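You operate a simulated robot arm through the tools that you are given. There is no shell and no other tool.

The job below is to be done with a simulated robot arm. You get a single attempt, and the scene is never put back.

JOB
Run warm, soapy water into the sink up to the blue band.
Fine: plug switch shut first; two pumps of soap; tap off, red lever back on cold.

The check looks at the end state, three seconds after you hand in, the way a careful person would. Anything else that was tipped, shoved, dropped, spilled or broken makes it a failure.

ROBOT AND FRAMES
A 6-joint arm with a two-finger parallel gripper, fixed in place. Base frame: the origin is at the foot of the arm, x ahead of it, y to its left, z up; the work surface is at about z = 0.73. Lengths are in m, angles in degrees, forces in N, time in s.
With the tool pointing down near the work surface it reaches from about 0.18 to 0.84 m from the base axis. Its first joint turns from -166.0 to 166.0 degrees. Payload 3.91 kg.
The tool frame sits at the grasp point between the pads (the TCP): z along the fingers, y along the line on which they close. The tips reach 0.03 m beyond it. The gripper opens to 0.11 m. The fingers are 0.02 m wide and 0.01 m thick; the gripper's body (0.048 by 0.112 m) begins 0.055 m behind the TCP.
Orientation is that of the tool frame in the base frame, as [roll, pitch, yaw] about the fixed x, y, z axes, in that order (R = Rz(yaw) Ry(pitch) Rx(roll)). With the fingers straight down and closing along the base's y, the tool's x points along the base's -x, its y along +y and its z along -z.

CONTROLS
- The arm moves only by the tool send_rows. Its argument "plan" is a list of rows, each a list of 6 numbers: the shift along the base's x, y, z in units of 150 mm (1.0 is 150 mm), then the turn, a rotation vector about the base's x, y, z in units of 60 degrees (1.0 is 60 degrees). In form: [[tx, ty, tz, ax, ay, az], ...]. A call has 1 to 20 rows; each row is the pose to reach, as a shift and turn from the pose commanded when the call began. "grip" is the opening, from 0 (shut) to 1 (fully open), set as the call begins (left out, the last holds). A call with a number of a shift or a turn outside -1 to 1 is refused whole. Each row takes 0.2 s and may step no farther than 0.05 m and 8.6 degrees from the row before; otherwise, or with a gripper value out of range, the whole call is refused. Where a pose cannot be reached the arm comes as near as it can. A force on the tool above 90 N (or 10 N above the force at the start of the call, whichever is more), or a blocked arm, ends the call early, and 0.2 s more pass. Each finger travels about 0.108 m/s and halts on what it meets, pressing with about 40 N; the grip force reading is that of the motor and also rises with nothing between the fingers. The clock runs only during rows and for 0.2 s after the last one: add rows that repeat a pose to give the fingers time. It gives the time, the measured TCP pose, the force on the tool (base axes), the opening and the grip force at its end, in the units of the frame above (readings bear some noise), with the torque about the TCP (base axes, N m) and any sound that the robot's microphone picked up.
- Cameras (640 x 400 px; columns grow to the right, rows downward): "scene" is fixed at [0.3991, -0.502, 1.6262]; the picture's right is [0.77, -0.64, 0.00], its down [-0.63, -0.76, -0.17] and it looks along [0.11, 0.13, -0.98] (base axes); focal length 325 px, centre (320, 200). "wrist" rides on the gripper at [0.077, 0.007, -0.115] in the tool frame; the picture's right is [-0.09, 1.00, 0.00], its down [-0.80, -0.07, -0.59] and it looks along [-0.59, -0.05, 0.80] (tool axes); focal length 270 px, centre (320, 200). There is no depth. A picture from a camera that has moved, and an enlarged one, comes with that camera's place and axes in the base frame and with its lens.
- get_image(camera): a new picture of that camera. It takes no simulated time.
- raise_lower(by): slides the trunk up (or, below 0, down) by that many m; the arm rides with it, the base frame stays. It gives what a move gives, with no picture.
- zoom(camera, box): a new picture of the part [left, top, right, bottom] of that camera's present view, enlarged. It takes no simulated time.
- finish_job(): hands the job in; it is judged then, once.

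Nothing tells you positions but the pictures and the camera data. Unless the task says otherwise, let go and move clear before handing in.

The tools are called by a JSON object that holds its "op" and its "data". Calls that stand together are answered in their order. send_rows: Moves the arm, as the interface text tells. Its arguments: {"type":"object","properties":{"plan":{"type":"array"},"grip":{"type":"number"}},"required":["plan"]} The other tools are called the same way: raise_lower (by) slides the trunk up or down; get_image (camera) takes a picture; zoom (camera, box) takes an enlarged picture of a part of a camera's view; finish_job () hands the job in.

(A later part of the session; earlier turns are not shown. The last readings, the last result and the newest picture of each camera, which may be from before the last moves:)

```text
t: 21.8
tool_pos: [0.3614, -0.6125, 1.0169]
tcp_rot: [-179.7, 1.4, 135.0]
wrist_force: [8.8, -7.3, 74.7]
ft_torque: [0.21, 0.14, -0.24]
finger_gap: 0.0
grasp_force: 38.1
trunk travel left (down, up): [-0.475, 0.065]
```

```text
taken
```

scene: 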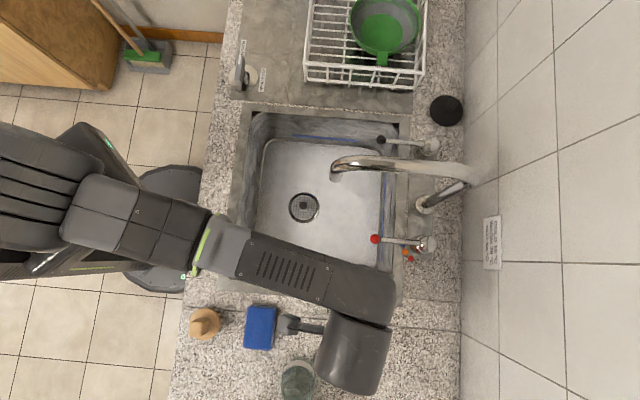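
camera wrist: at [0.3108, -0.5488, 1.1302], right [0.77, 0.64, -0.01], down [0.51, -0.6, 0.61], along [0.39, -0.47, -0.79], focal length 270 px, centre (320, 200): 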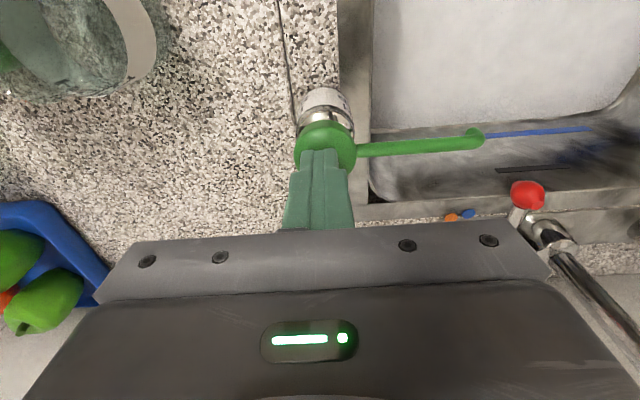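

The force jumped to 75 N, so the pump has bottomed out: one full stroke. I'll lift clear so the head returns, then look.

{"op": "send_rows", "data": {"plan": [[0, 0, 0.1, 0, 0, 0], [0, 0, 0.2, 0, 0, 0], [0, 0, 0.3, 0, 0, 0], [0, 0, 0.4, 0, 0, 0], [0, 0, 0.4, 0, 0, 0]]}}

{"op": "get_image", "data": {"camera": "wrist"}}

{"op": "zoom", "data": {"camera": "scene", "box": [230, 100, 410, 240]}}

```text
t: 23.0
tool_pos: [0.3606, -0.6127, 1.0632]
tcp_rot: [180.0, -0.1, 135.0]
wrist_force: [-0.1, 0.4, -0.1]
ft_torque: [0.01, -0.02, -0.01]
finger_gap: 0.0
grasp_force: 37.4
trunk travel left (down, up): [-0.475, 0.065]
```

```text
taken
camera wrist: at [0.3114, -0.5517, 1.1784], right [0.77, 0.64, 0.0], down [0.52, -0.62, 0.59], along [0.38, -0.45, -0.8], focal length 270 px, centre (320, 200)
```

wrist: 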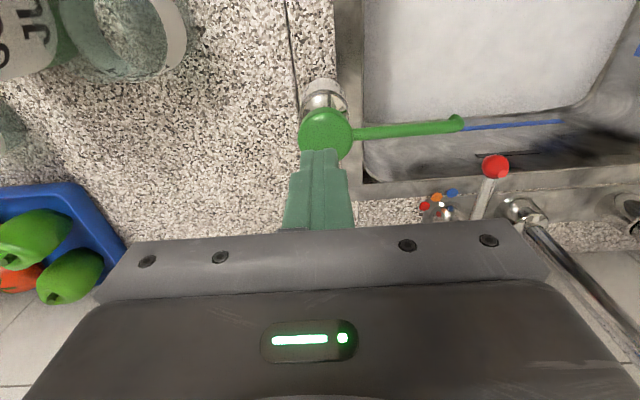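

```text
2.86 times, centred on (320, 170) of scene
camera zoom: at [0.3991, -0.502, 1.6262], right [0.77, -0.64, 0.0], down [-0.63, -0.76, -0.17], along [0.11, 0.13, -0.98], focal length 929 px, centre (320, 286)
```

zoom: 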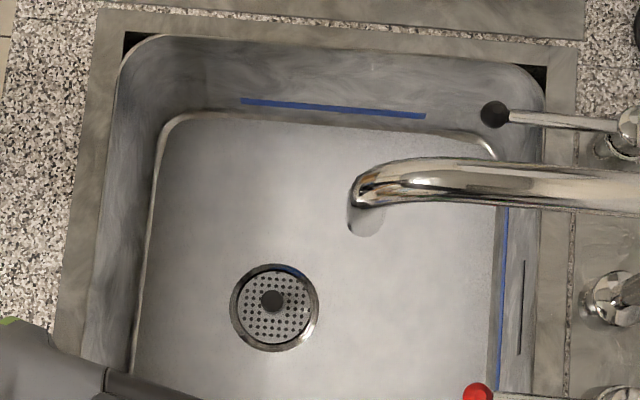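

The head has sprung back and the sink surface looks different, probably from soap. I'll make the second full stroke and then release.

{"op": "send_rows", "data": {"plan": [[0, 0, -0.1, 0, 0, 0], [0, 0, -0.2, 0, 0, 0], [0, 0, -0.28, 0, 0, 0], [0, 0, -0.33, 0, 0, 0], [0, 0, -0.365, 0, 0, 0], [0, 0, -0.385, 0, 0, 0]]}}

{"op": "get_image", "data": {"camera": "wrist"}}

```text
t: 24.4
tool_pos: [0.3615, -0.6125, 1.0165]
tcp_rot: [-179.6, 1.4, 135.1]
wrist_force: [14.6, -15.6, 67.3]
ft_torque: [-0.1, -0.07, 0.04]
finger_gap: 0.0
grasp_force: 37.9
trunk travel left (down, up): [-0.475, 0.065]
```

```text
taken
camera wrist: at [0.3107, -0.5497, 1.1308], right [0.77, 0.64, -0.01], down [0.51, -0.6, 0.61], along [0.39, -0.47, -0.79], focal length 270 px, centre (320, 200)
```

wrist: 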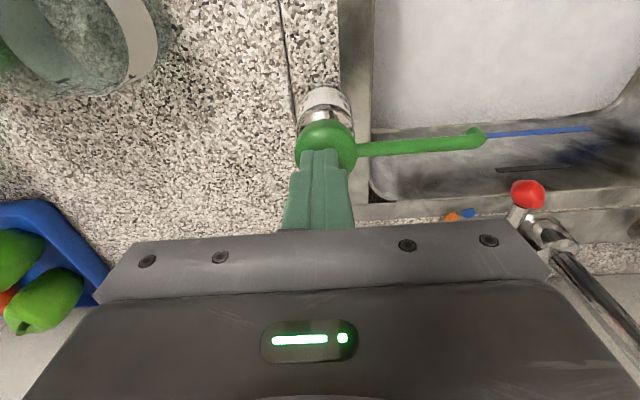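

Second full stroke reached the same depth. I'll lift well clear and check the pump and sink.

{"op": "send_rows", "data": {"plan": [[0, 0, 0.1, 0, 0, 0], [0, 0, 0.2, 0, 0, 0], [0, 0, 0.4, 0, 0, 0], [0, 0, 0.7, 0, 0, 0], [0, 0, 1.0, 0, 0, 0]]}}

{"op": "get_image", "data": {"camera": "wrist"}}

{"op": "get_image", "data": {"camera": "scene"}}

```text
t: 25.6
tool_pos: [0.3582, -0.6115, 1.1545]
tcp_rot: [180.0, -0.2, 134.8]
wrist_force: [-0.4, 0.0, 0.0]
ft_torque: [-0.02, -0.02, 0.0]
finger_gap: 0.0
grasp_force: 37.5
trunk travel left (down, up): [-0.475, 0.065]
```

```text
taken
camera wrist: at [0.3092, -0.5516, 1.2697], right [0.77, 0.64, 0.0], down [0.52, -0.62, 0.59], along [0.38, -0.45, -0.8], focal length 270 px, centre (320, 200)
```

wrist: 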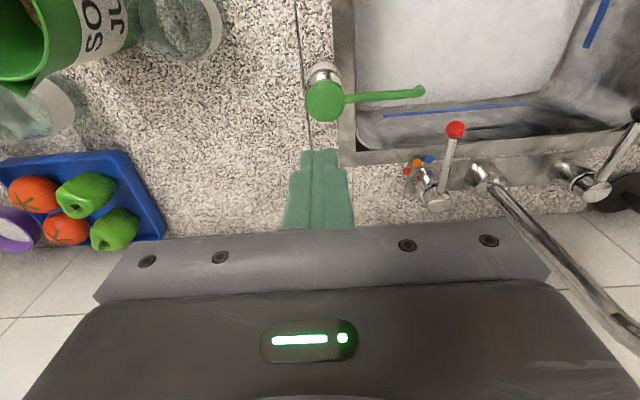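

```text
taken
```

scene: 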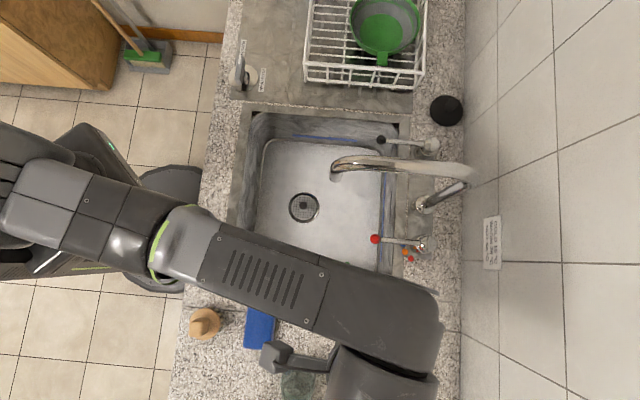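

Soap is done and the pump stands undisturbed. Next is the red lever: I'll approach tilted 30° so the gripper body stays clear of the spout, with fingers half open.

{"op": "send_rows", "data": {"plan": [[0.137, 0.033, -0.05, 0.0707, -0.0707, 0], [0.274, 0.066, -0.15, 0.1414, -0.1414, 0], [0.41, 0.099, -0.3, 0.2121, -0.2121, 0], [0.547, 0.132, -0.43, 0.2828, -0.2828, 0], [0.684, 0.165, -0.567, 0.3536, -0.3536, 0], [0.684, 0.165, -0.567, 0.3536, -0.3536, 0]], "grip": 0.5}}

{"op": "get_image", "data": {"camera": "wrist"}}

{"op": "get_image", "data": {"camera": "scene"}}

```text
t: 27.0
tool_pos: [0.4647, -0.5874, 1.0702]
tcp_rot: [150.0, -0.1, 135.0]
wrist_force: [-0.7, -0.1, -0.8]
ft_torque: [0.02, 0.03, 0.0]
finger_gap: 0.055
grasp_force: 0.0
trunk travel left (down, up): [-0.475, 0.065]
```

```text
taken
camera wrist: at [0.3739, -0.5682, 1.1725], right [0.67, 0.55, 0.5], down [0.31, -0.82, 0.48], along [0.67, -0.17, -0.72], focal length 270 px, centre (320, 200)
```

wrist: 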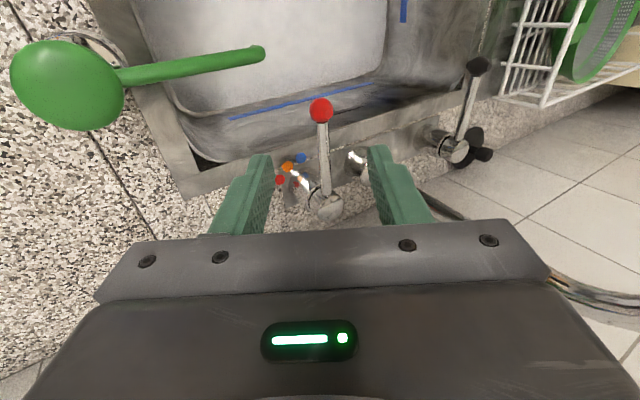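

```text
taken
```

scene: 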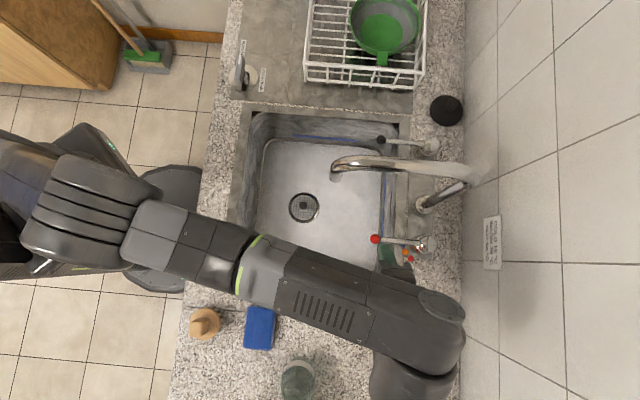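

The knob lines up between the fingers. I'll advance along the tool axis to straddle it.

{"op": "send_rows", "data": {"plan": [[0.07, 0.072, -0.173, 0, 0, 0], [0.14, 0.144, -0.345, 0, 0, 0], [0.21, 0.217, -0.518, 0, 0, 0], [0.281, 0.289, -0.691, 0, 0, 0], [0.281, 0.289, -0.691, 0, 0, 0]]}}

{"op": "get_image", "data": {"camera": "wrist"}}

{"op": "zoom", "data": {"camera": "scene", "box": [310, 140, 490, 290]}}

```text
t: 28.2
tool_pos: [0.5068, -0.5432, 0.9632]
tcp_rot: [150.0, 0.0, 135.0]
wrist_force: [-0.1, -0.3, -0.1]
ft_torque: [0.0, 0.03, 0.0]
finger_gap: 0.055
grasp_force: 0.0
trunk travel left (down, up): [-0.475, 0.065]
```

```text
taken
camera wrist: at [0.416, -0.5248, 1.0672], right [0.67, 0.55, 0.5], down [0.31, -0.82, 0.48], along [0.67, -0.17, -0.72], focal length 270 px, centre (320, 200)
```

wrist: 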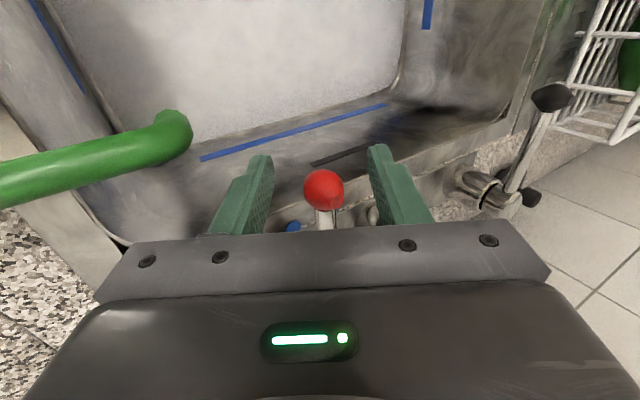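

```text
2.67 times, centred on (400, 215) of scene
camera zoom: at [0.3991, -0.502, 1.6262], right [0.77, -0.64, 0.0], down [-0.63, -0.76, -0.17], along [0.11, 0.13, -0.98], focal length 867 px, centre (107, 160)
```

zoom: 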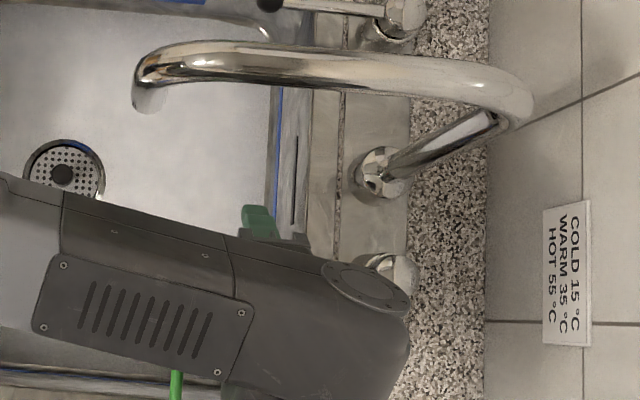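

The knob is exactly between the pads. I'll close on it.

{"op": "send_rows", "data": {"plan": [[0, 0, 0, 0, 0, 0], [0, 0, 0, 0, 0, 0], [0, 0, 0, 0, 0, 0]], "grip": 0}}

{"op": "zoom", "data": {"camera": "wrist", "box": [180, 80, 460, 260]}}

```text
t: 29.0
tool_pos: [0.5068, -0.5451, 0.9645]
tcp_rot: [150.1, 0.0, 135.0]
wrist_force: [0.3, 0.5, 0.9]
ft_torque: [0.02, 0.01, 0.0]
finger_gap: 0.0252
grasp_force: 44.7
trunk travel left (down, up): [-0.475, 0.065]
```

```text
2.22 times, centred on (320, 170) of wrist
camera zoom: at [0.416, -0.5248, 1.0676], right [0.67, 0.55, 0.5], down [0.31, -0.82, 0.48], along [0.67, -0.17, -0.72], focal length 601 px, centre (320, 267)
```

zoom: 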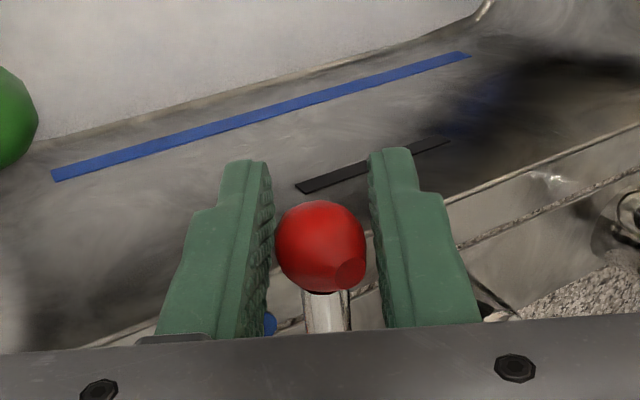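

The knob is gripped at a 25 mm gap. I'll swing it 10° along its arc towards the orange dot and check the forces.

{"op": "send_rows", "data": {"plan": [[-0.0424, -0.0462, 0, 0, 0, 0.0833], [-0.0809, -0.0959, 0, 0, 0, 0.1667]]}}

{"op": "get_image", "data": {"camera": "wrist"}}

```text
t: 29.6
tool_pos: [0.4956, -0.5591, 0.9635]
tcp_rot: [150.0, -0.1, 145.0]
wrist_force: [-3.4, 1.1, -2.6]
ft_torque: [0.18, 0.03, -0.14]
finger_gap: 0.0255
grasp_force: 44.9
trunk travel left (down, up): [-0.475, 0.065]
```

```text
taken
camera wrist: at [0.4021, -0.5558, 1.0677], right [0.57, 0.66, 0.5], down [0.45, -0.75, 0.48], along [0.69, -0.05, -0.72], focal length 270 px, centre (320, 200)
```

wrist: 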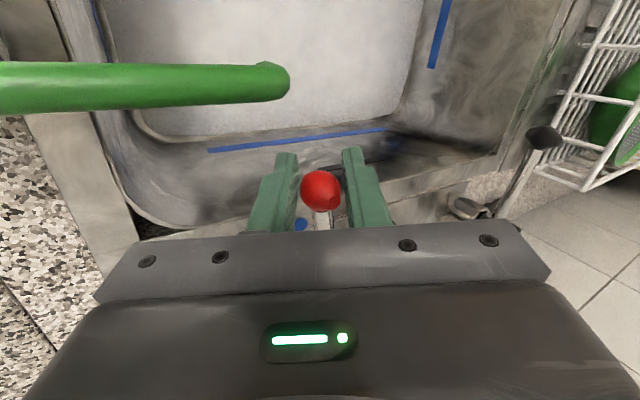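

Forces are tiny and the lever follows. I'll continue the arc to 30°.

{"op": "send_rows", "data": {"plan": [[-0.0334, -0.0533, 0, 0, 0, 0.0833], [-0.0626, -0.1089, 0, 0, 0, 0.1667], [-0.0866, -0.1668, 0, 0, 0, 0.25], [-0.1053, -0.227, 0, 0, 0, 0.3333], [-0.1053, -0.227, 0, 0, 0, 0.3333]]}}

{"op": "get_image", "data": {"camera": "wrist"}}

{"op": "zoom", "data": {"camera": "scene", "box": [340, 190, 480, 290]}}

```text
t: 30.8
tool_pos: [0.4793, -0.5859, 0.9647]
tcp_rot: [150.2, 0.1, 165.0]
wrist_force: [28.5, -9.4, -2.5]
ft_torque: [-0.03, -0.01, 0.0]
finger_gap: 0.0252
grasp_force: 44.6
out of reach, approached as far as the arm can: row 4, 5
trunk travel left (down, up): [-0.475, 0.065]
```

```text
taken
camera wrist: at [0.3905, -0.6137, 1.0677], right [0.31, 0.81, 0.5], down [0.68, -0.55, 0.48], along [0.67, 0.19, -0.72], focal length 270 px, centre (320, 200)
```

wrist: 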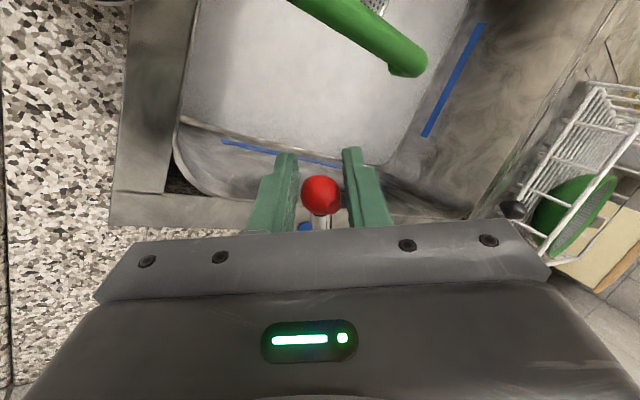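

```text
4.00 times, centred on (410, 240) of scene
camera zoom: at [0.3991, -0.502, 1.6262], right [0.77, -0.64, 0.0], down [-0.63, -0.76, -0.17], along [0.11, 0.13, -0.98], focal length 1301 px, centre (-40, 40)
```

zoom: 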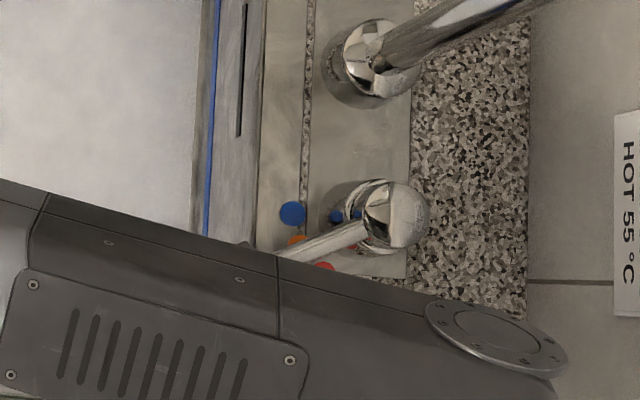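

The last bit of the arc was beyond the arm's reach at that tool angle, leaving the lever near 26°. I'll turn the tool back slightly to regain reach while holding the knob.

{"op": "send_rows", "data": {"plan": [[0, 0, 0, 0, 0, -0.1], [0, 0, 0, 0, 0, -0.2], [0, 0, 0, 0, 0, -0.2]]}}

{"op": "get_image", "data": {"camera": "wrist"}}

{"op": "zoom", "data": {"camera": "scene", "box": [340, 190, 480, 290]}}

```text
t: 31.6
tool_pos: [0.4737, -0.5853, 0.9649]
tcp_rot: [149.9, -0.1, 152.8]
wrist_force: [4.5, 6.1, -1.7]
ft_torque: [0.49, 0.95, 0.77]
finger_gap: 0.0255
grasp_force: 44.8
trunk travel left (down, up): [-0.475, 0.065]
```

```text
taken
camera wrist: at [0.3826, -0.5942, 1.0686], right [0.47, 0.73, 0.5], down [0.55, -0.68, 0.48], along [0.69, 0.05, -0.72], focal length 270 px, centre (320, 200)
```

wrist: 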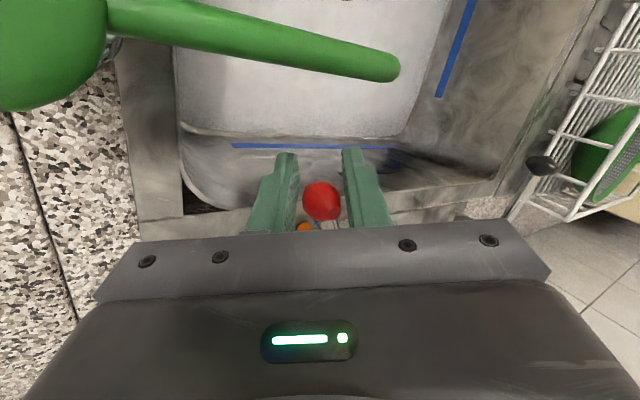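

```text
4.00 times, centred on (410, 240) of scene
camera zoom: at [0.3991, -0.502, 1.6262], right [0.77, -0.64, 0.0], down [-0.63, -0.76, -0.17], along [0.11, 0.13, -0.98], focal length 1301 px, centre (-40, 40)
```

zoom: 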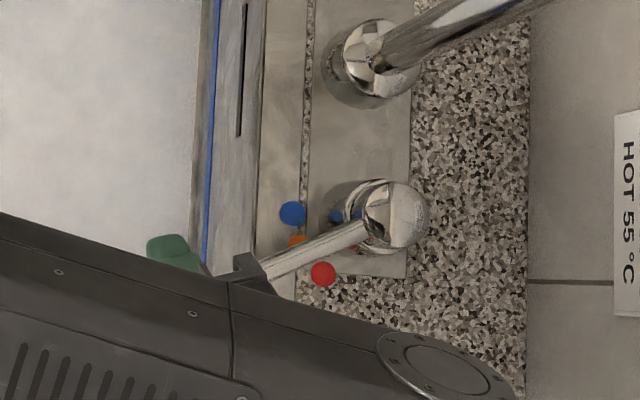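

The lever is at about 27° now. I'll nudge it the last 3° along the arc.

{"op": "send_rows", "data": {"plan": [[-0.006, -0.02, 0, 0, 0, 0], [-0.012, -0.04, 0, 0, 0, 0], [-0.012, -0.04, 0, 0, 0, 0]]}}

{"op": "zoom", "data": {"camera": "scene", "box": [360, 210, 460, 280]}}

```text
t: 32.4
tool_pos: [0.4724, -0.5891, 0.9652]
tcp_rot: [150.0, -0.1, 153.0]
wrist_force: [3.2, 5.7, -3.9]
ft_torque: [0.45, 0.89, 0.78]
finger_gap: 0.0252
grasp_force: 44.7
trunk travel left (down, up): [-0.475, 0.065]
```

```text
5.71 times, centred on (410, 245) of scene
camera zoom: at [0.3991, -0.502, 1.6262], right [0.77, -0.64, 0.0], down [-0.63, -0.76, -0.17], along [0.11, 0.13, -0.98], focal length 1858 px, centre (-194, -57)
```

zoom: 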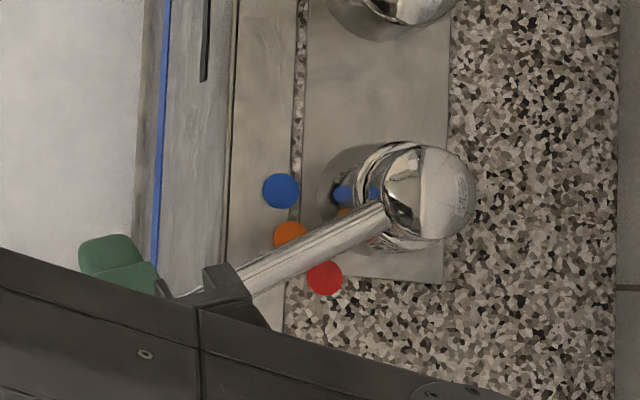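

The lever direction works out to 29.7° against the orange dot at about 29.2°, so it's on warm. I'll open the fingers and recheck.

{"op": "send_rows", "data": {"plan": [[0, 0, 0, 0, 0, 0], [0, 0, 0, 0, 0, 0], [0, 0, 0, 0, 0, 0]], "grip": 0.5}}

{"op": "zoom", "data": {"camera": "scene", "box": [360, 210, 460, 280]}}

{"op": "get_image", "data": {"camera": "wrist"}}

```text
t: 33.2
tool_pos: [0.472, -0.5888, 0.9662]
tcp_rot: [149.9, 0.0, 153.0]
wrist_force: [-0.5, -0.2, -0.1]
ft_torque: [0.0, 0.02, 0.0]
finger_gap: 0.0551
grasp_force: 0.1
trunk travel left (down, up): [-0.475, 0.065]
```

```text
5.71 times, centred on (410, 245) of scene
camera zoom: at [0.3991, -0.502, 1.6262], right [0.77, -0.64, 0.0], down [-0.63, -0.76, -0.17], along [0.11, 0.13, -0.98], focal length 1858 px, centre (-194, -57)
```

zoom: 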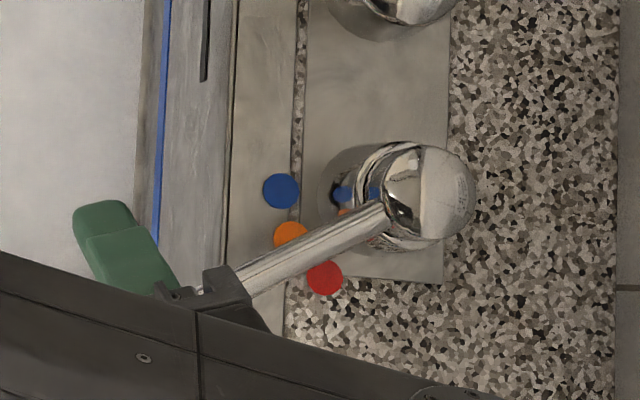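

```text
taken
camera wrist: at [0.3801, -0.5999, 1.0693], right [0.47, 0.73, 0.5], down [0.55, -0.68, 0.48], along [0.69, 0.05, -0.72], focal length 270 px, centre (320, 200)
```

wrist: 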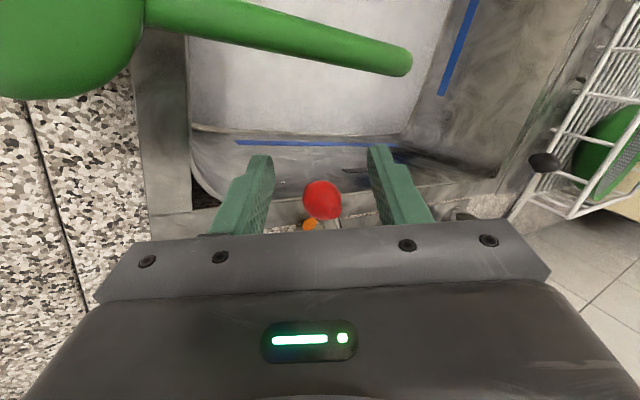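

The lever stays on the orange dot after release. I'll back out along the tool axis, then rise and straighten the tool away from the spout.

{"op": "send_rows", "data": {"plan": [[-0.045, -0.089, 0.173, 0, 0, 0], [-0.09, -0.178, 0.347, 0, 0, 0], [-0.136, -0.268, 0.52, 0, 0, 0], [-0.181, -0.357, 0.693, 0, 0, 0]]}}

{"op": "send_rows", "data": {"plan": [[-0.133, 0.16, 0.173, -0.0891, 0.0454, 0], [-0.267, 0.32, 0.347, -0.1782, 0.0908, 0], [-0.4, 0.48, 0.52, -0.2673, 0.1362, 0], [-0.533, 0.64, 0.693, -0.3564, 0.1816, 0], [-0.667, 0.8, 0.867, -0.4455, 0.227, 0]]}}

{"op": "get_image", "data": {"camera": "wrist"}}

{"op": "get_image", "data": {"camera": "scene"}}

```text
t: 34.2
tool_pos: [0.4429, -0.6132, 1.0412]
tcp_rot: [151.0, 1.7, 152.1]
wrist_force: [-0.8, 0.0, -0.2]
ft_torque: [-0.01, -0.01, 0.02]
finger_gap: 0.0552
grasp_force: 0.0
out of reach, approached as far as the arm can: row 2, 3, 4
trunk travel left (down, up): [-0.475, 0.065]
```

```text
t: 35.4
tool_pos: [0.3426, -0.4953, 1.1729]
tcp_rot: [-179.9, 0.0, 153.0]
wrist_force: [-0.9, -0.5, -0.3]
ft_torque: [-0.02, 0.0, -0.04]
finger_gap: 0.0551
grasp_force: 0.1
trunk travel left (down, up): [-0.475, 0.065]
```

```text
taken
camera wrist: at [0.2768, -0.4523, 1.2877], right [0.53, 0.85, 0.0], down [0.68, -0.43, 0.6], along [0.5, -0.32, -0.8], focal length 270 px, centre (320, 200)
```

wrist: 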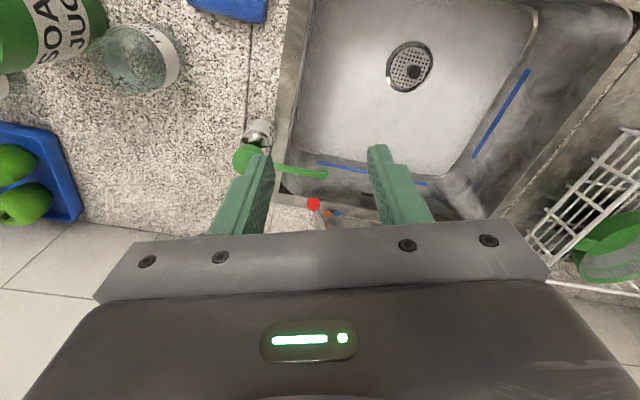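

```text
taken
```

scene: 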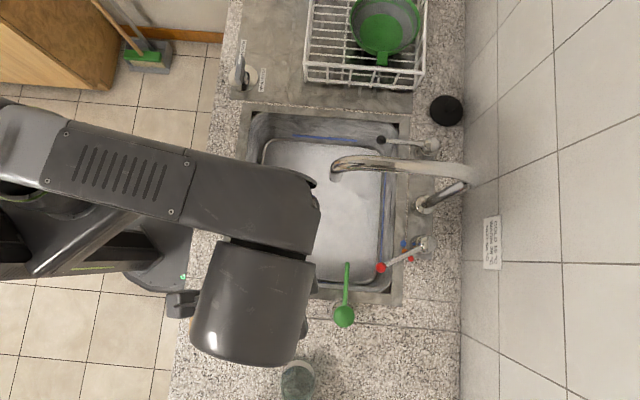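

The lever rests clearly on warm and nothing else moved. I'll zoom to verify its angle with the arm out of the way.

{"op": "zoom", "data": {"camera": "scene", "box": [360, 210, 460, 280]}}

{"op": "zoom", "data": {"camera": "scene", "box": [230, 100, 480, 270]}}

```text
5.71 times, centred on (410, 245) of scene
camera zoom: at [0.3991, -0.502, 1.6262], right [0.77, -0.64, 0.0], down [-0.63, -0.76, -0.17], along [0.11, 0.13, -0.98], focal length 1858 px, centre (-194, -57)
```

zoom: 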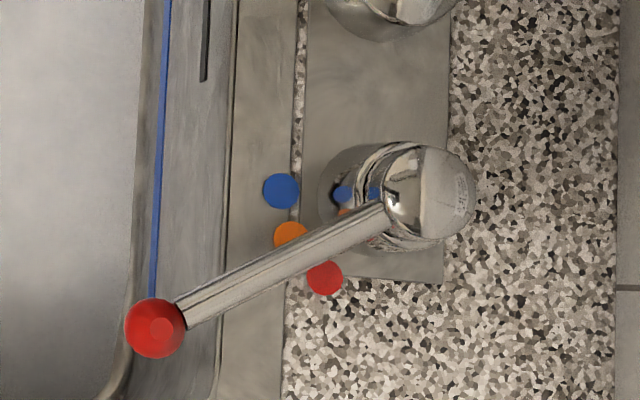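

```text
2.35 times, centred on (355, 185) of scene
camera zoom: at [0.3991, -0.502, 1.6262], right [0.77, -0.64, 0.0], down [-0.63, -0.76, -0.17], along [0.11, 0.13, -0.98], focal length 765 px, centre (238, 235)
```

zoom: 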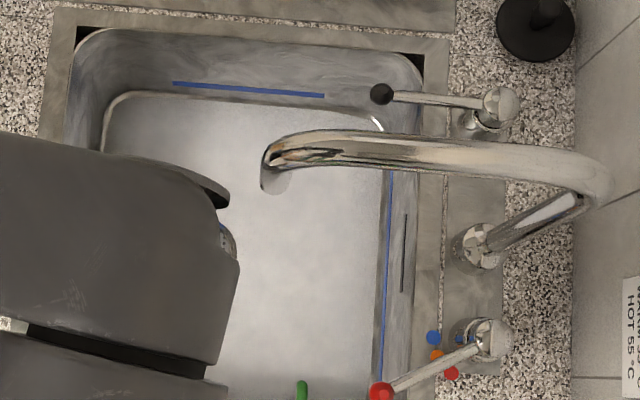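

The warm setting measures about 30°. Now I'll go round the front of the spout to the black lever's side.

{"op": "send_rows", "data": {"plan": [[-0.05, 0.25, 0.067, 0, 0, -0.075], [-0.1, 0.5, 0.133, 0, 0, -0.15], [-0.15, 0.75, 0.2, 0, 0, -0.225], [-0.2, 1.0, 0.267, 0, 0, -0.3]]}}

{"op": "send_rows", "data": {"plan": [[0.25, 0.183, 0, 0, 0, 0], [0.5, 0.367, 0, 0, 0, 0], [0.75, 0.55, 0, 0, 0, 0], [1.0, 0.733, 0, 0, 0, 0], [1.0, 0.733, 0, 0, 0, 0]]}}

{"op": "get_image", "data": {"camera": "wrist"}}

{"op": "get_image", "data": {"camera": "scene"}}

```text
t: 36.4
tool_pos: [0.3146, -0.3435, 1.2152]
tcp_rot: [180.0, 0.1, 134.9]
wrist_force: [0.5, 1.2, -0.4]
ft_torque: [0.02, -0.01, 0.01]
finger_gap: 0.055
grasp_force: 0.1
trunk travel left (down, up): [-0.475, 0.065]
```

```text
t: 37.6
tool_pos: [0.4647, -0.2344, 1.2129]
tcp_rot: [-180.0, 0.0, 135.1]
wrist_force: [-0.2, 1.0, 0.8]
ft_torque: [-0.01, -0.02, 0.01]
finger_gap: 0.0551
grasp_force: 0.1
trunk travel left (down, up): [-0.475, 0.065]
```

```text
taken
camera wrist: at [0.4153, -0.174, 1.3294], right [0.77, 0.64, 0.0], down [0.52, -0.62, 0.59], along [0.38, -0.46, -0.8], focal length 270 px, centre (320, 200)
```

wrist: 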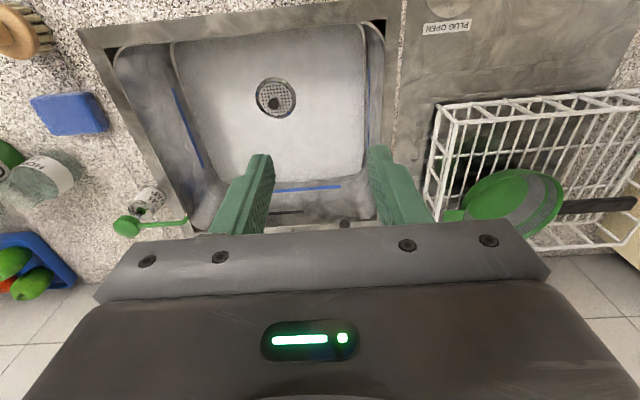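

```text
taken
```

scene: 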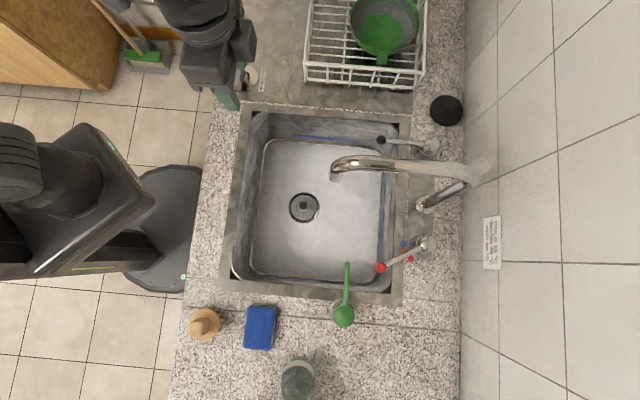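

The way is clear to the black lever. I'll advance above it.

{"op": "send_rows", "data": {"plan": [[0.222, -0.222, 0, 0, 0, 0], [0.444, -0.444, 0, 0, 0, 0], [0.667, -0.667, 0, 0, 0, 0]]}}

{"op": "send_rows", "data": {"plan": [[0.155, -0.104, -0.1, 0, 0, 0], [0.31, -0.208, -0.3, 0, 0, 0], [0.465, -0.312, -0.5, 0, 0, 0], [0.62, -0.416, -0.7, 0, 0, 0], [0.62, -0.416, -0.7, 0, 0, 0]]}}

{"op": "get_image", "data": {"camera": "wrist"}}

{"op": "get_image", "data": {"camera": "scene"}}

```text
t: 38.4
tool_pos: [0.5629, -0.3342, 1.2097]
tcp_rot: [-179.9, -0.1, 135.1]
wrist_force: [-0.2, -0.5, 0.1]
ft_torque: [0.02, 0.01, 0.0]
finger_gap: 0.055
grasp_force: 0.0
trunk travel left (down, up): [-0.475, 0.065]
```

```text
t: 39.6
tool_pos: [0.6549, -0.3964, 1.1068]
tcp_rot: [180.0, 0.0, 135.0]
wrist_force: [0.2, 1.2, 0.1]
ft_torque: [-0.02, 0.0, 0.01]
finger_gap: 0.0548
grasp_force: 0.0
trunk travel left (down, up): [-0.475, 0.065]
```

```text
taken
camera wrist: at [0.6037, -0.3357, 1.2217], right [0.77, 0.64, 0.0], down [0.52, -0.62, 0.59], along [0.38, -0.46, -0.8], focal length 270 px, centre (320, 200)
```

wrist: 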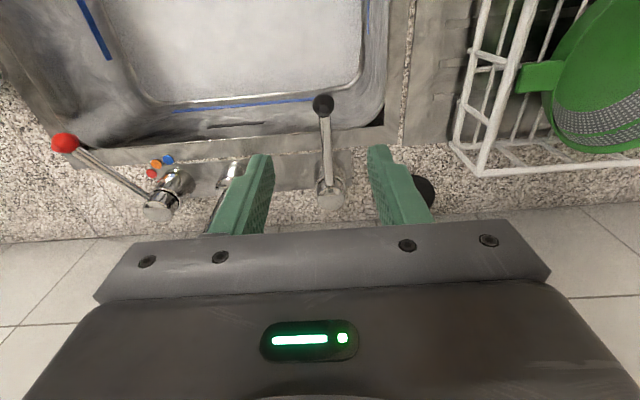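

```text
taken
```

scene: 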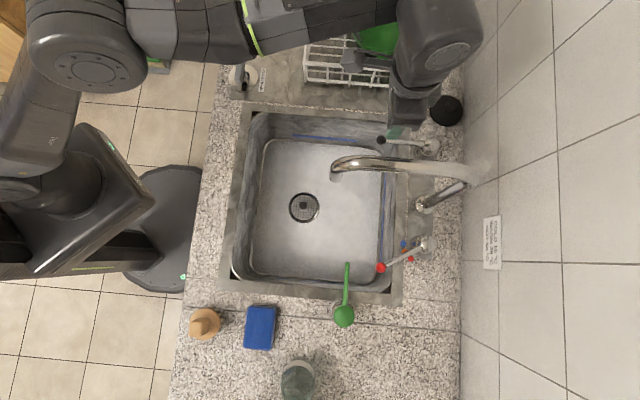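

I'm directly above the black lever. I'll zoom in for any on/off markings before touching it.

{"op": "zoom", "data": {"camera": "wrist", "box": [270, 80, 390, 220]}}

{"op": "zoom", "data": {"camera": "wrist", "box": [120, 140, 260, 240]}}

```text
2.86 times, centred on (330, 150) of wrist
camera zoom: at [0.6037, -0.3357, 1.2217], right [0.77, 0.64, 0.0], down [0.52, -0.62, 0.59], along [0.38, -0.46, -0.8], focal length 772 px, centre (291, 343)
```

zoom: 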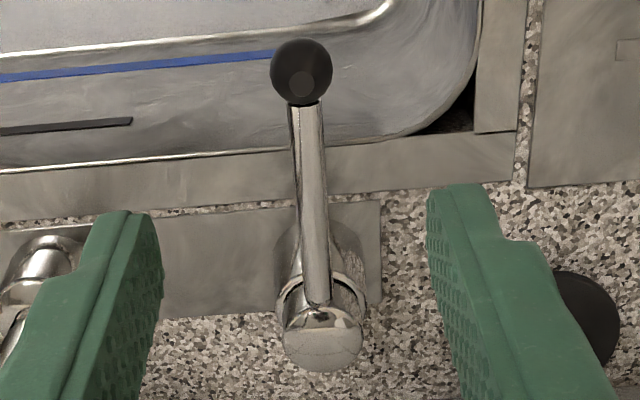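

```text
4.00 times, centred on (190, 190) of wrist
camera zoom: at [0.6037, -0.3357, 1.2217], right [0.77, 0.64, 0.0], down [0.52, -0.62, 0.59], along [0.38, -0.46, -0.8], focal length 1081 px, centre (840, 240)
```

zoom: 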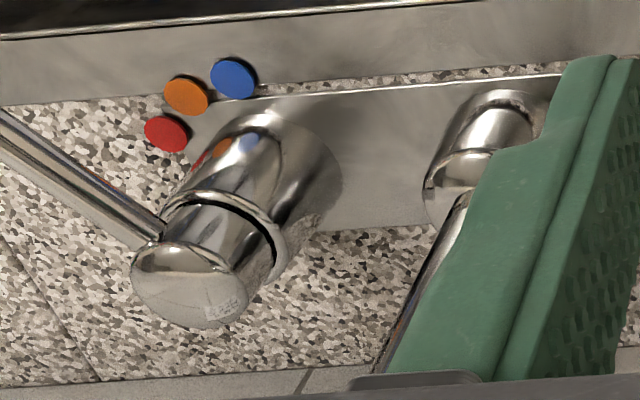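

There are no markings on the black lever, so I'll feel which way it moves. First I'll lower to straddle its knob.

{"op": "send_rows", "data": {"plan": [[0, 0.01, -0.3, 0, 0, 0], [0, 0.01, -0.6, 0, 0, 0], [0, 0.01, -0.8, 0, 0, 0], [0, 0.01, -0.95, 0, 0, 0], [0, 0.01, -0.95, 0, 0, 0]]}}

{"op": "get_image", "data": {"camera": "wrist"}}

{"op": "get_image", "data": {"camera": "scene"}}

```text
t: 40.8
tool_pos: [0.6539, -0.3946, 0.9613]
tcp_rot: [-180.0, 0.0, 134.9]
wrist_force: [0.3, 0.7, -0.3]
ft_torque: [-0.02, 0.02, -0.02]
finger_gap: 0.0553
grasp_force: 0.1
trunk travel left (down, up): [-0.475, 0.065]
```

```text
taken
camera wrist: at [0.6044, -0.3347, 1.0778], right [0.77, 0.64, 0.0], down [0.52, -0.62, 0.59], along [0.38, -0.46, -0.8], focal length 270 px, centre (320, 200)
```

wrist: 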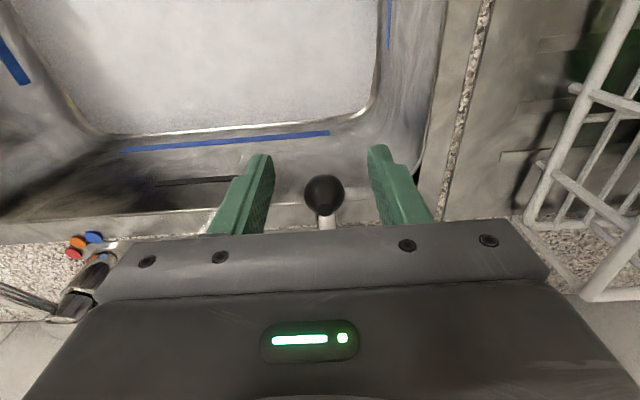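

```text
taken
```

scene: 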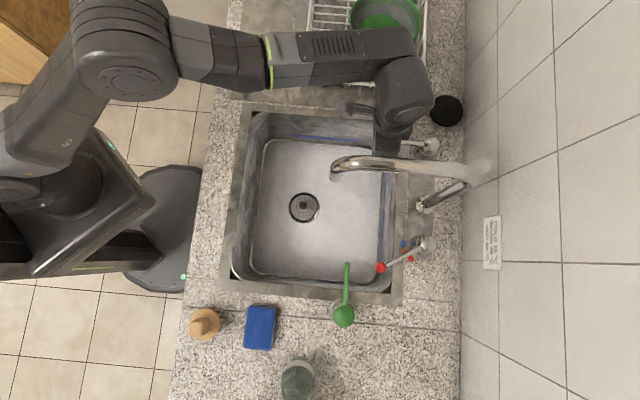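

The knob sits centred between the pads. I'll close on it.

{"op": "send_rows", "data": {"plan": [[0, 0, 0, 0, 0, 0], [0, 0, 0, 0, 0, 0], [0, 0, 0, 0, 0, 0]], "grip": 0}}

{"op": "zoom", "data": {"camera": "scene", "box": [320, 100, 480, 220]}}

```text
t: 41.6
tool_pos: [0.6555, -0.3952, 0.9623]
tcp_rot: [179.9, 0.0, 135.0]
wrist_force: [6.1, 6.0, -1.1]
ft_torque: [-0.21, -0.32, 0.18]
finger_gap: 0.0252
grasp_force: 44.8
trunk travel left (down, up): [-0.475, 0.065]
```

```text
3.33 times, centred on (400, 160) of scene
camera zoom: at [0.3991, -0.502, 1.6262], right [0.77, -0.64, 0.0], down [-0.63, -0.76, -0.17], along [0.11, 0.13, -0.98], focal length 1084 px, centre (53, 333)
```

zoom: 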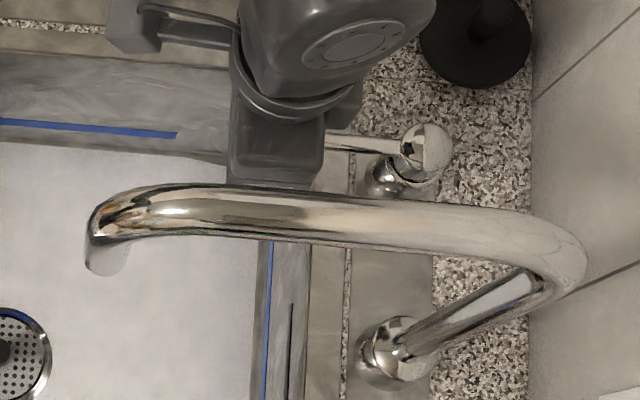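

There's a small sideways load of about 8 N, which hints at a stop on one side. I'll test 6 mm to the left (+l).

{"op": "send_rows", "data": {"plan": [[0.014, 0.014, 0, 0, 0, 0], [0.028, 0.028, 0, 0, 0, 0]]}}

{"op": "zoom", "data": {"camera": "scene", "box": [320, 100, 480, 220]}}

```text
t: 42.2
tool_pos: [0.6588, -0.3909, 0.962]
tcp_rot: [180.0, 0.0, 135.1]
wrist_force: [-3.1, -1.5, -1.5]
ft_torque: [0.2, 0.26, -0.36]
finger_gap: 0.0254
grasp_force: 44.8
trunk travel left (down, up): [-0.475, 0.065]
```

```text
3.33 times, centred on (400, 160) of scene
camera zoom: at [0.3991, -0.502, 1.6262], right [0.77, -0.64, 0.0], down [-0.63, -0.76, -0.17], along [0.11, 0.13, -0.98], focal length 1084 px, centre (53, 333)
```

zoom: 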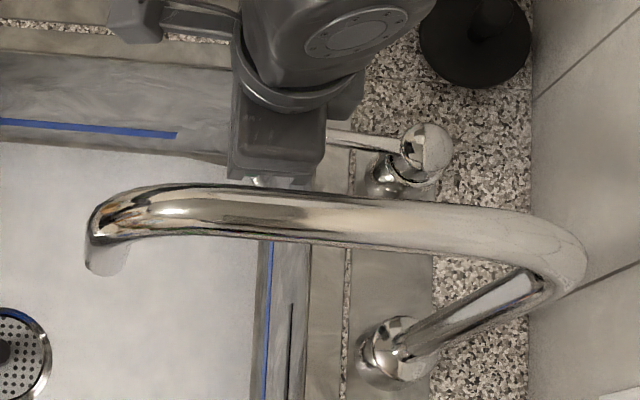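

The lever moves freely to the left with about 3 N of friction. I'll swing it along its arc to roughly 20° and watch for water.

{"op": "send_rows", "data": {"plan": [[0.044, 0.036, 0, 0, 0, -0.07], [0.088, 0.0674, 0, 0, 0, -0.147], [0.133, 0.093, 0, 0, 0, -0.21], [0.1754, 0.116, 0, 0, 0, -0.28]]}}

{"op": "get_image", "data": {"camera": "scene"}}

{"op": "zoom", "data": {"camera": "scene", "box": [230, 100, 480, 270]}}

```text
t: 43.2
tool_pos: [0.6869, -0.3719, 0.9626]
tcp_rot: [-180.0, -0.2, 118.2]
wrist_force: [-2.7, 6.7, -3.7]
ft_torque: [0.87, 0.53, 0.06]
finger_gap: 0.0252
grasp_force: 45.0
trunk travel left (down, up): [-0.475, 0.065]
```

```text
taken
```

scene: 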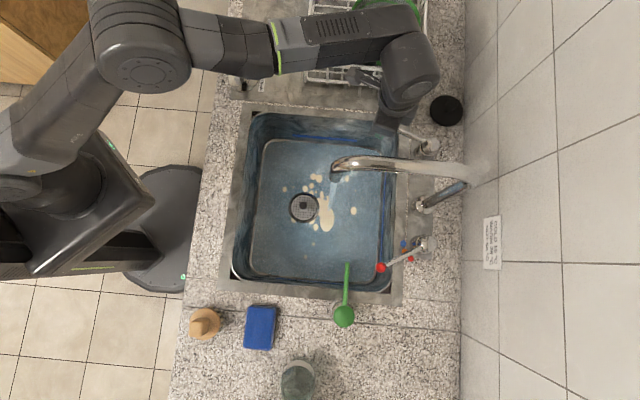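

```text
2.35 times, centred on (355, 185) of scene
camera zoom: at [0.3991, -0.502, 1.6262], right [0.77, -0.64, 0.0], down [-0.63, -0.76, -0.17], along [0.11, 0.13, -0.98], focal length 765 px, centre (238, 235)
```

zoom: 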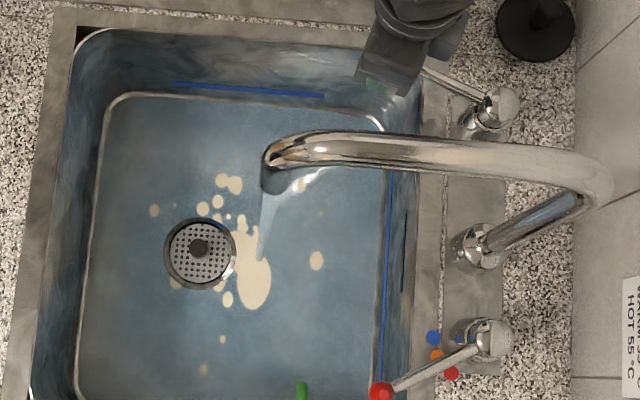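

Water is running and soap foam is forming. I'll hold position and let it run for about 2 s to judge the fill rate.

{"op": "send_rows", "data": {"plan": [[0, 0, 0, 0, 0, 0], [0, 0, 0, 0, 0, 0], [0, 0, 0, 0, 0, 0], [0, 0, 0, 0, 0, 0], [0, 0, 0, 0, 0, 0], [0, 0, 0, 0, 0, 0], [0, 0, 0, 0, 0, 0], [0, 0, 0, 0, 0, 0], [0, 0, 0, 0, 0, 0], [0, 0, 0, 0, 0, 0]]}}

{"op": "zoom", "data": {"camera": "scene", "box": [220, 90, 420, 310]}}

{"op": "get_image", "data": {"camera": "wrist"}}

```text
t: 45.4
tool_pos: [0.6854, -0.3731, 0.9623]
tcp_rot: [-179.9, 0.0, 118.2]
wrist_force: [-6.1, 15.0, -7.6]
ft_torque: [-0.16, -0.11, 0.07]
finger_gap: 0.0253
grasp_force: 44.8
trunk travel left (down, up): [-0.475, 0.065]
```

```text
1.82 times, centred on (320, 200) of scene
camera zoom: at [0.3991, -0.502, 1.6262], right [0.77, -0.64, 0.0], down [-0.63, -0.76, -0.17], along [0.11, 0.13, -0.98], focal length 591 px, centre (320, 200)
```

zoom: 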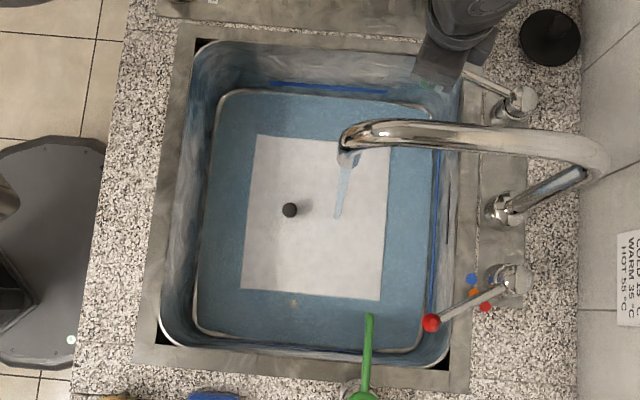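

```text
taken
camera wrist: at [0.6562, -0.3002, 1.0779], right [0.92, 0.39, 0.0], down [0.32, -0.74, 0.59], along [0.23, -0.55, -0.8], focal length 270 px, centre (320, 200)
```

wrist: 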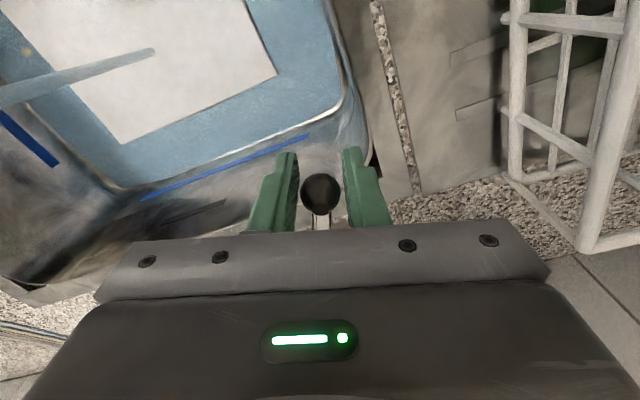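

The floor is now covered with a foam patch on top, and the plug is holding. I'll run another 2 s and track the waterline against the band.

{"op": "send_rows", "data": {"plan": [[0, 0, 0, 0, 0, 0], [0, 0, 0, 0, 0, 0], [0, 0, 0, 0, 0, 0], [0, 0, 0, 0, 0, 0], [0, 0, 0, 0, 0, 0], [0, 0, 0, 0, 0, 0], [0, 0, 0, 0, 0, 0], [0, 0, 0, 0, 0, 0], [0, 0, 0, 0, 0, 0], [0, 0, 0, 0, 0, 0]]}}

{"op": "zoom", "data": {"camera": "scene", "box": [230, 100, 420, 310]}}

{"op": "zoom", "data": {"camera": "scene", "box": [240, 105, 400, 165]}}

{"op": "zoom", "data": {"camera": "wrist", "box": [0, 60, 380, 240]}}

```text
t: 47.6
tool_pos: [0.687, -0.3733, 0.9631]
tcp_rot: [179.9, 0.0, 118.2]
wrist_force: [-6.9, 14.8, -9.4]
ft_torque: [0.09, 0.05, -0.05]
finger_gap: 0.0251
grasp_force: 44.7
trunk travel left (down, up): [-0.475, 0.065]
```

```text
1.90 times, centred on (325, 205) of scene
camera zoom: at [0.3991, -0.502, 1.6262], right [0.77, -0.64, 0.0], down [-0.63, -0.76, -0.17], along [0.11, 0.13, -0.98], focal length 619 px, centre (310, 190)
```

zoom: 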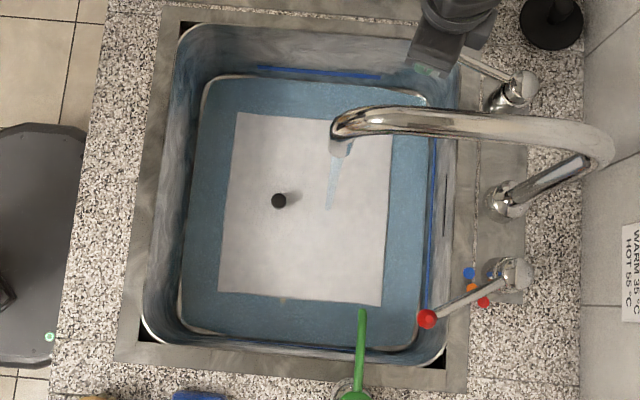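

```text
4.00 times, centred on (320, 135) of scene
camera zoom: at [0.3991, -0.502, 1.6262], right [0.77, -0.64, 0.0], down [-0.63, -0.76, -0.17], along [0.11, 0.13, -0.98], focal length 1301 px, centre (320, 460)
```

zoom: 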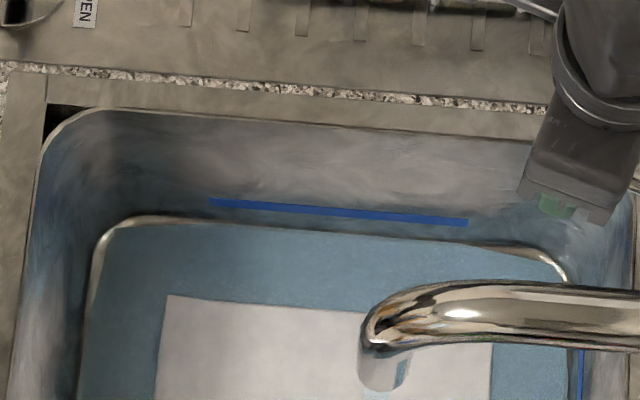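

```text
1.68 times, centred on (190, 150) of wrist
camera zoom: at [0.6562, -0.3003, 1.078], right [0.92, 0.39, 0.0], down [0.32, -0.74, 0.59], along [0.23, -0.55, -0.8], focal length 455 px, centre (539, 284)
```

zoom: 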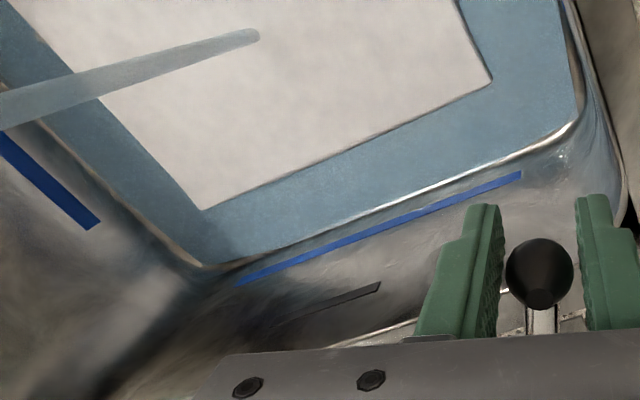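

The waterline sits roughly 1 cm up, with the band near z = 0.775, about 5 cm above the floor. I'll run about 4 s more and re-measure.

{"op": "send_rows", "data": {"plan": [[0, 0, 0, 0, 0, 0], [0, 0, 0, 0, 0, 0], [0, 0, 0, 0, 0, 0], [0, 0, 0, 0, 0, 0], [0, 0, 0, 0, 0, 0], [0, 0, 0, 0, 0, 0], [0, 0, 0, 0, 0, 0], [0, 0, 0, 0, 0, 0], [0, 0, 0, 0, 0, 0], [0, 0, 0, 0, 0, 0], [0, 0, 0, 0, 0, 0], [0, 0, 0, 0, 0, 0], [0, 0, 0, 0, 0, 0], [0, 0, 0, 0, 0, 0], [0, 0, 0, 0, 0, 0], [0, 0, 0, 0, 0, 0], [0, 0, 0, 0, 0, 0], [0, 0, 0, 0, 0, 0]]}}

{"op": "zoom", "data": {"camera": "scene", "box": [230, 100, 420, 310]}}

{"op": "zoom", "data": {"camera": "scene", "box": [240, 105, 400, 165]}}

{"op": "zoom", "data": {"camera": "wrist", "box": [0, 60, 380, 240]}}

```text
t: 51.4
tool_pos: [0.6867, -0.3733, 0.9629]
tcp_rot: [179.9, 0.0, 118.3]
wrist_force: [-6.3, 13.4, -8.4]
ft_torque: [0.0, 0.01, 0.03]
finger_gap: 0.0252
grasp_force: 44.7
trunk travel left (down, up): [-0.475, 0.065]
```

```text
1.90 times, centred on (325, 205) of scene
camera zoom: at [0.3991, -0.502, 1.6262], right [0.77, -0.64, 0.0], down [-0.63, -0.76, -0.17], along [0.11, 0.13, -0.98], focal length 619 px, centre (310, 190)
```

zoom: 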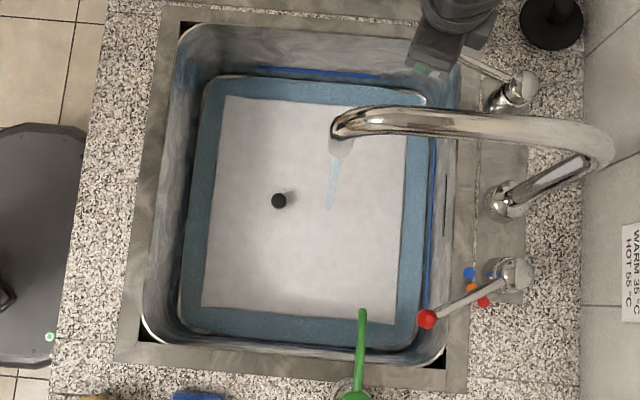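

```text
4.00 times, centred on (320, 135) of scene
camera zoom: at [0.3991, -0.502, 1.6262], right [0.77, -0.64, 0.0], down [-0.63, -0.76, -0.17], along [0.11, 0.13, -0.98], focal length 1301 px, centre (320, 460)
```

zoom: 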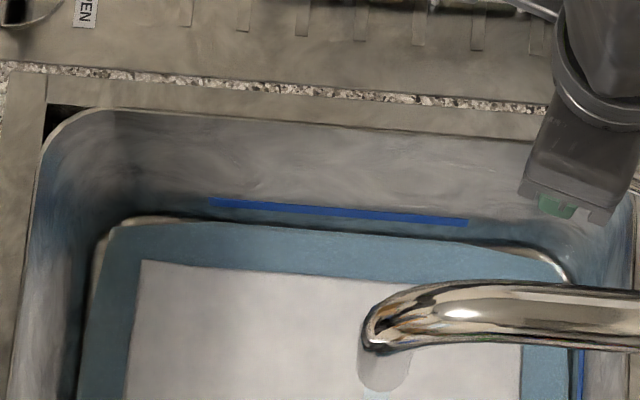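

```text
1.68 times, centred on (190, 150) of wrist
camera zoom: at [0.6562, -0.3004, 1.0781], right [0.92, 0.39, 0.0], down [0.32, -0.74, 0.59], along [0.23, -0.55, -0.8], focal length 455 px, centre (539, 284)
```

zoom: 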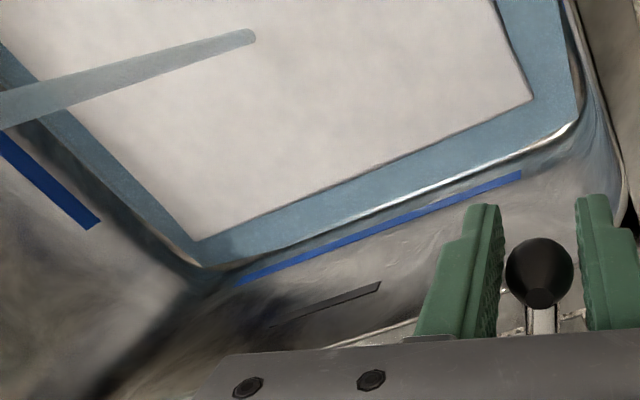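

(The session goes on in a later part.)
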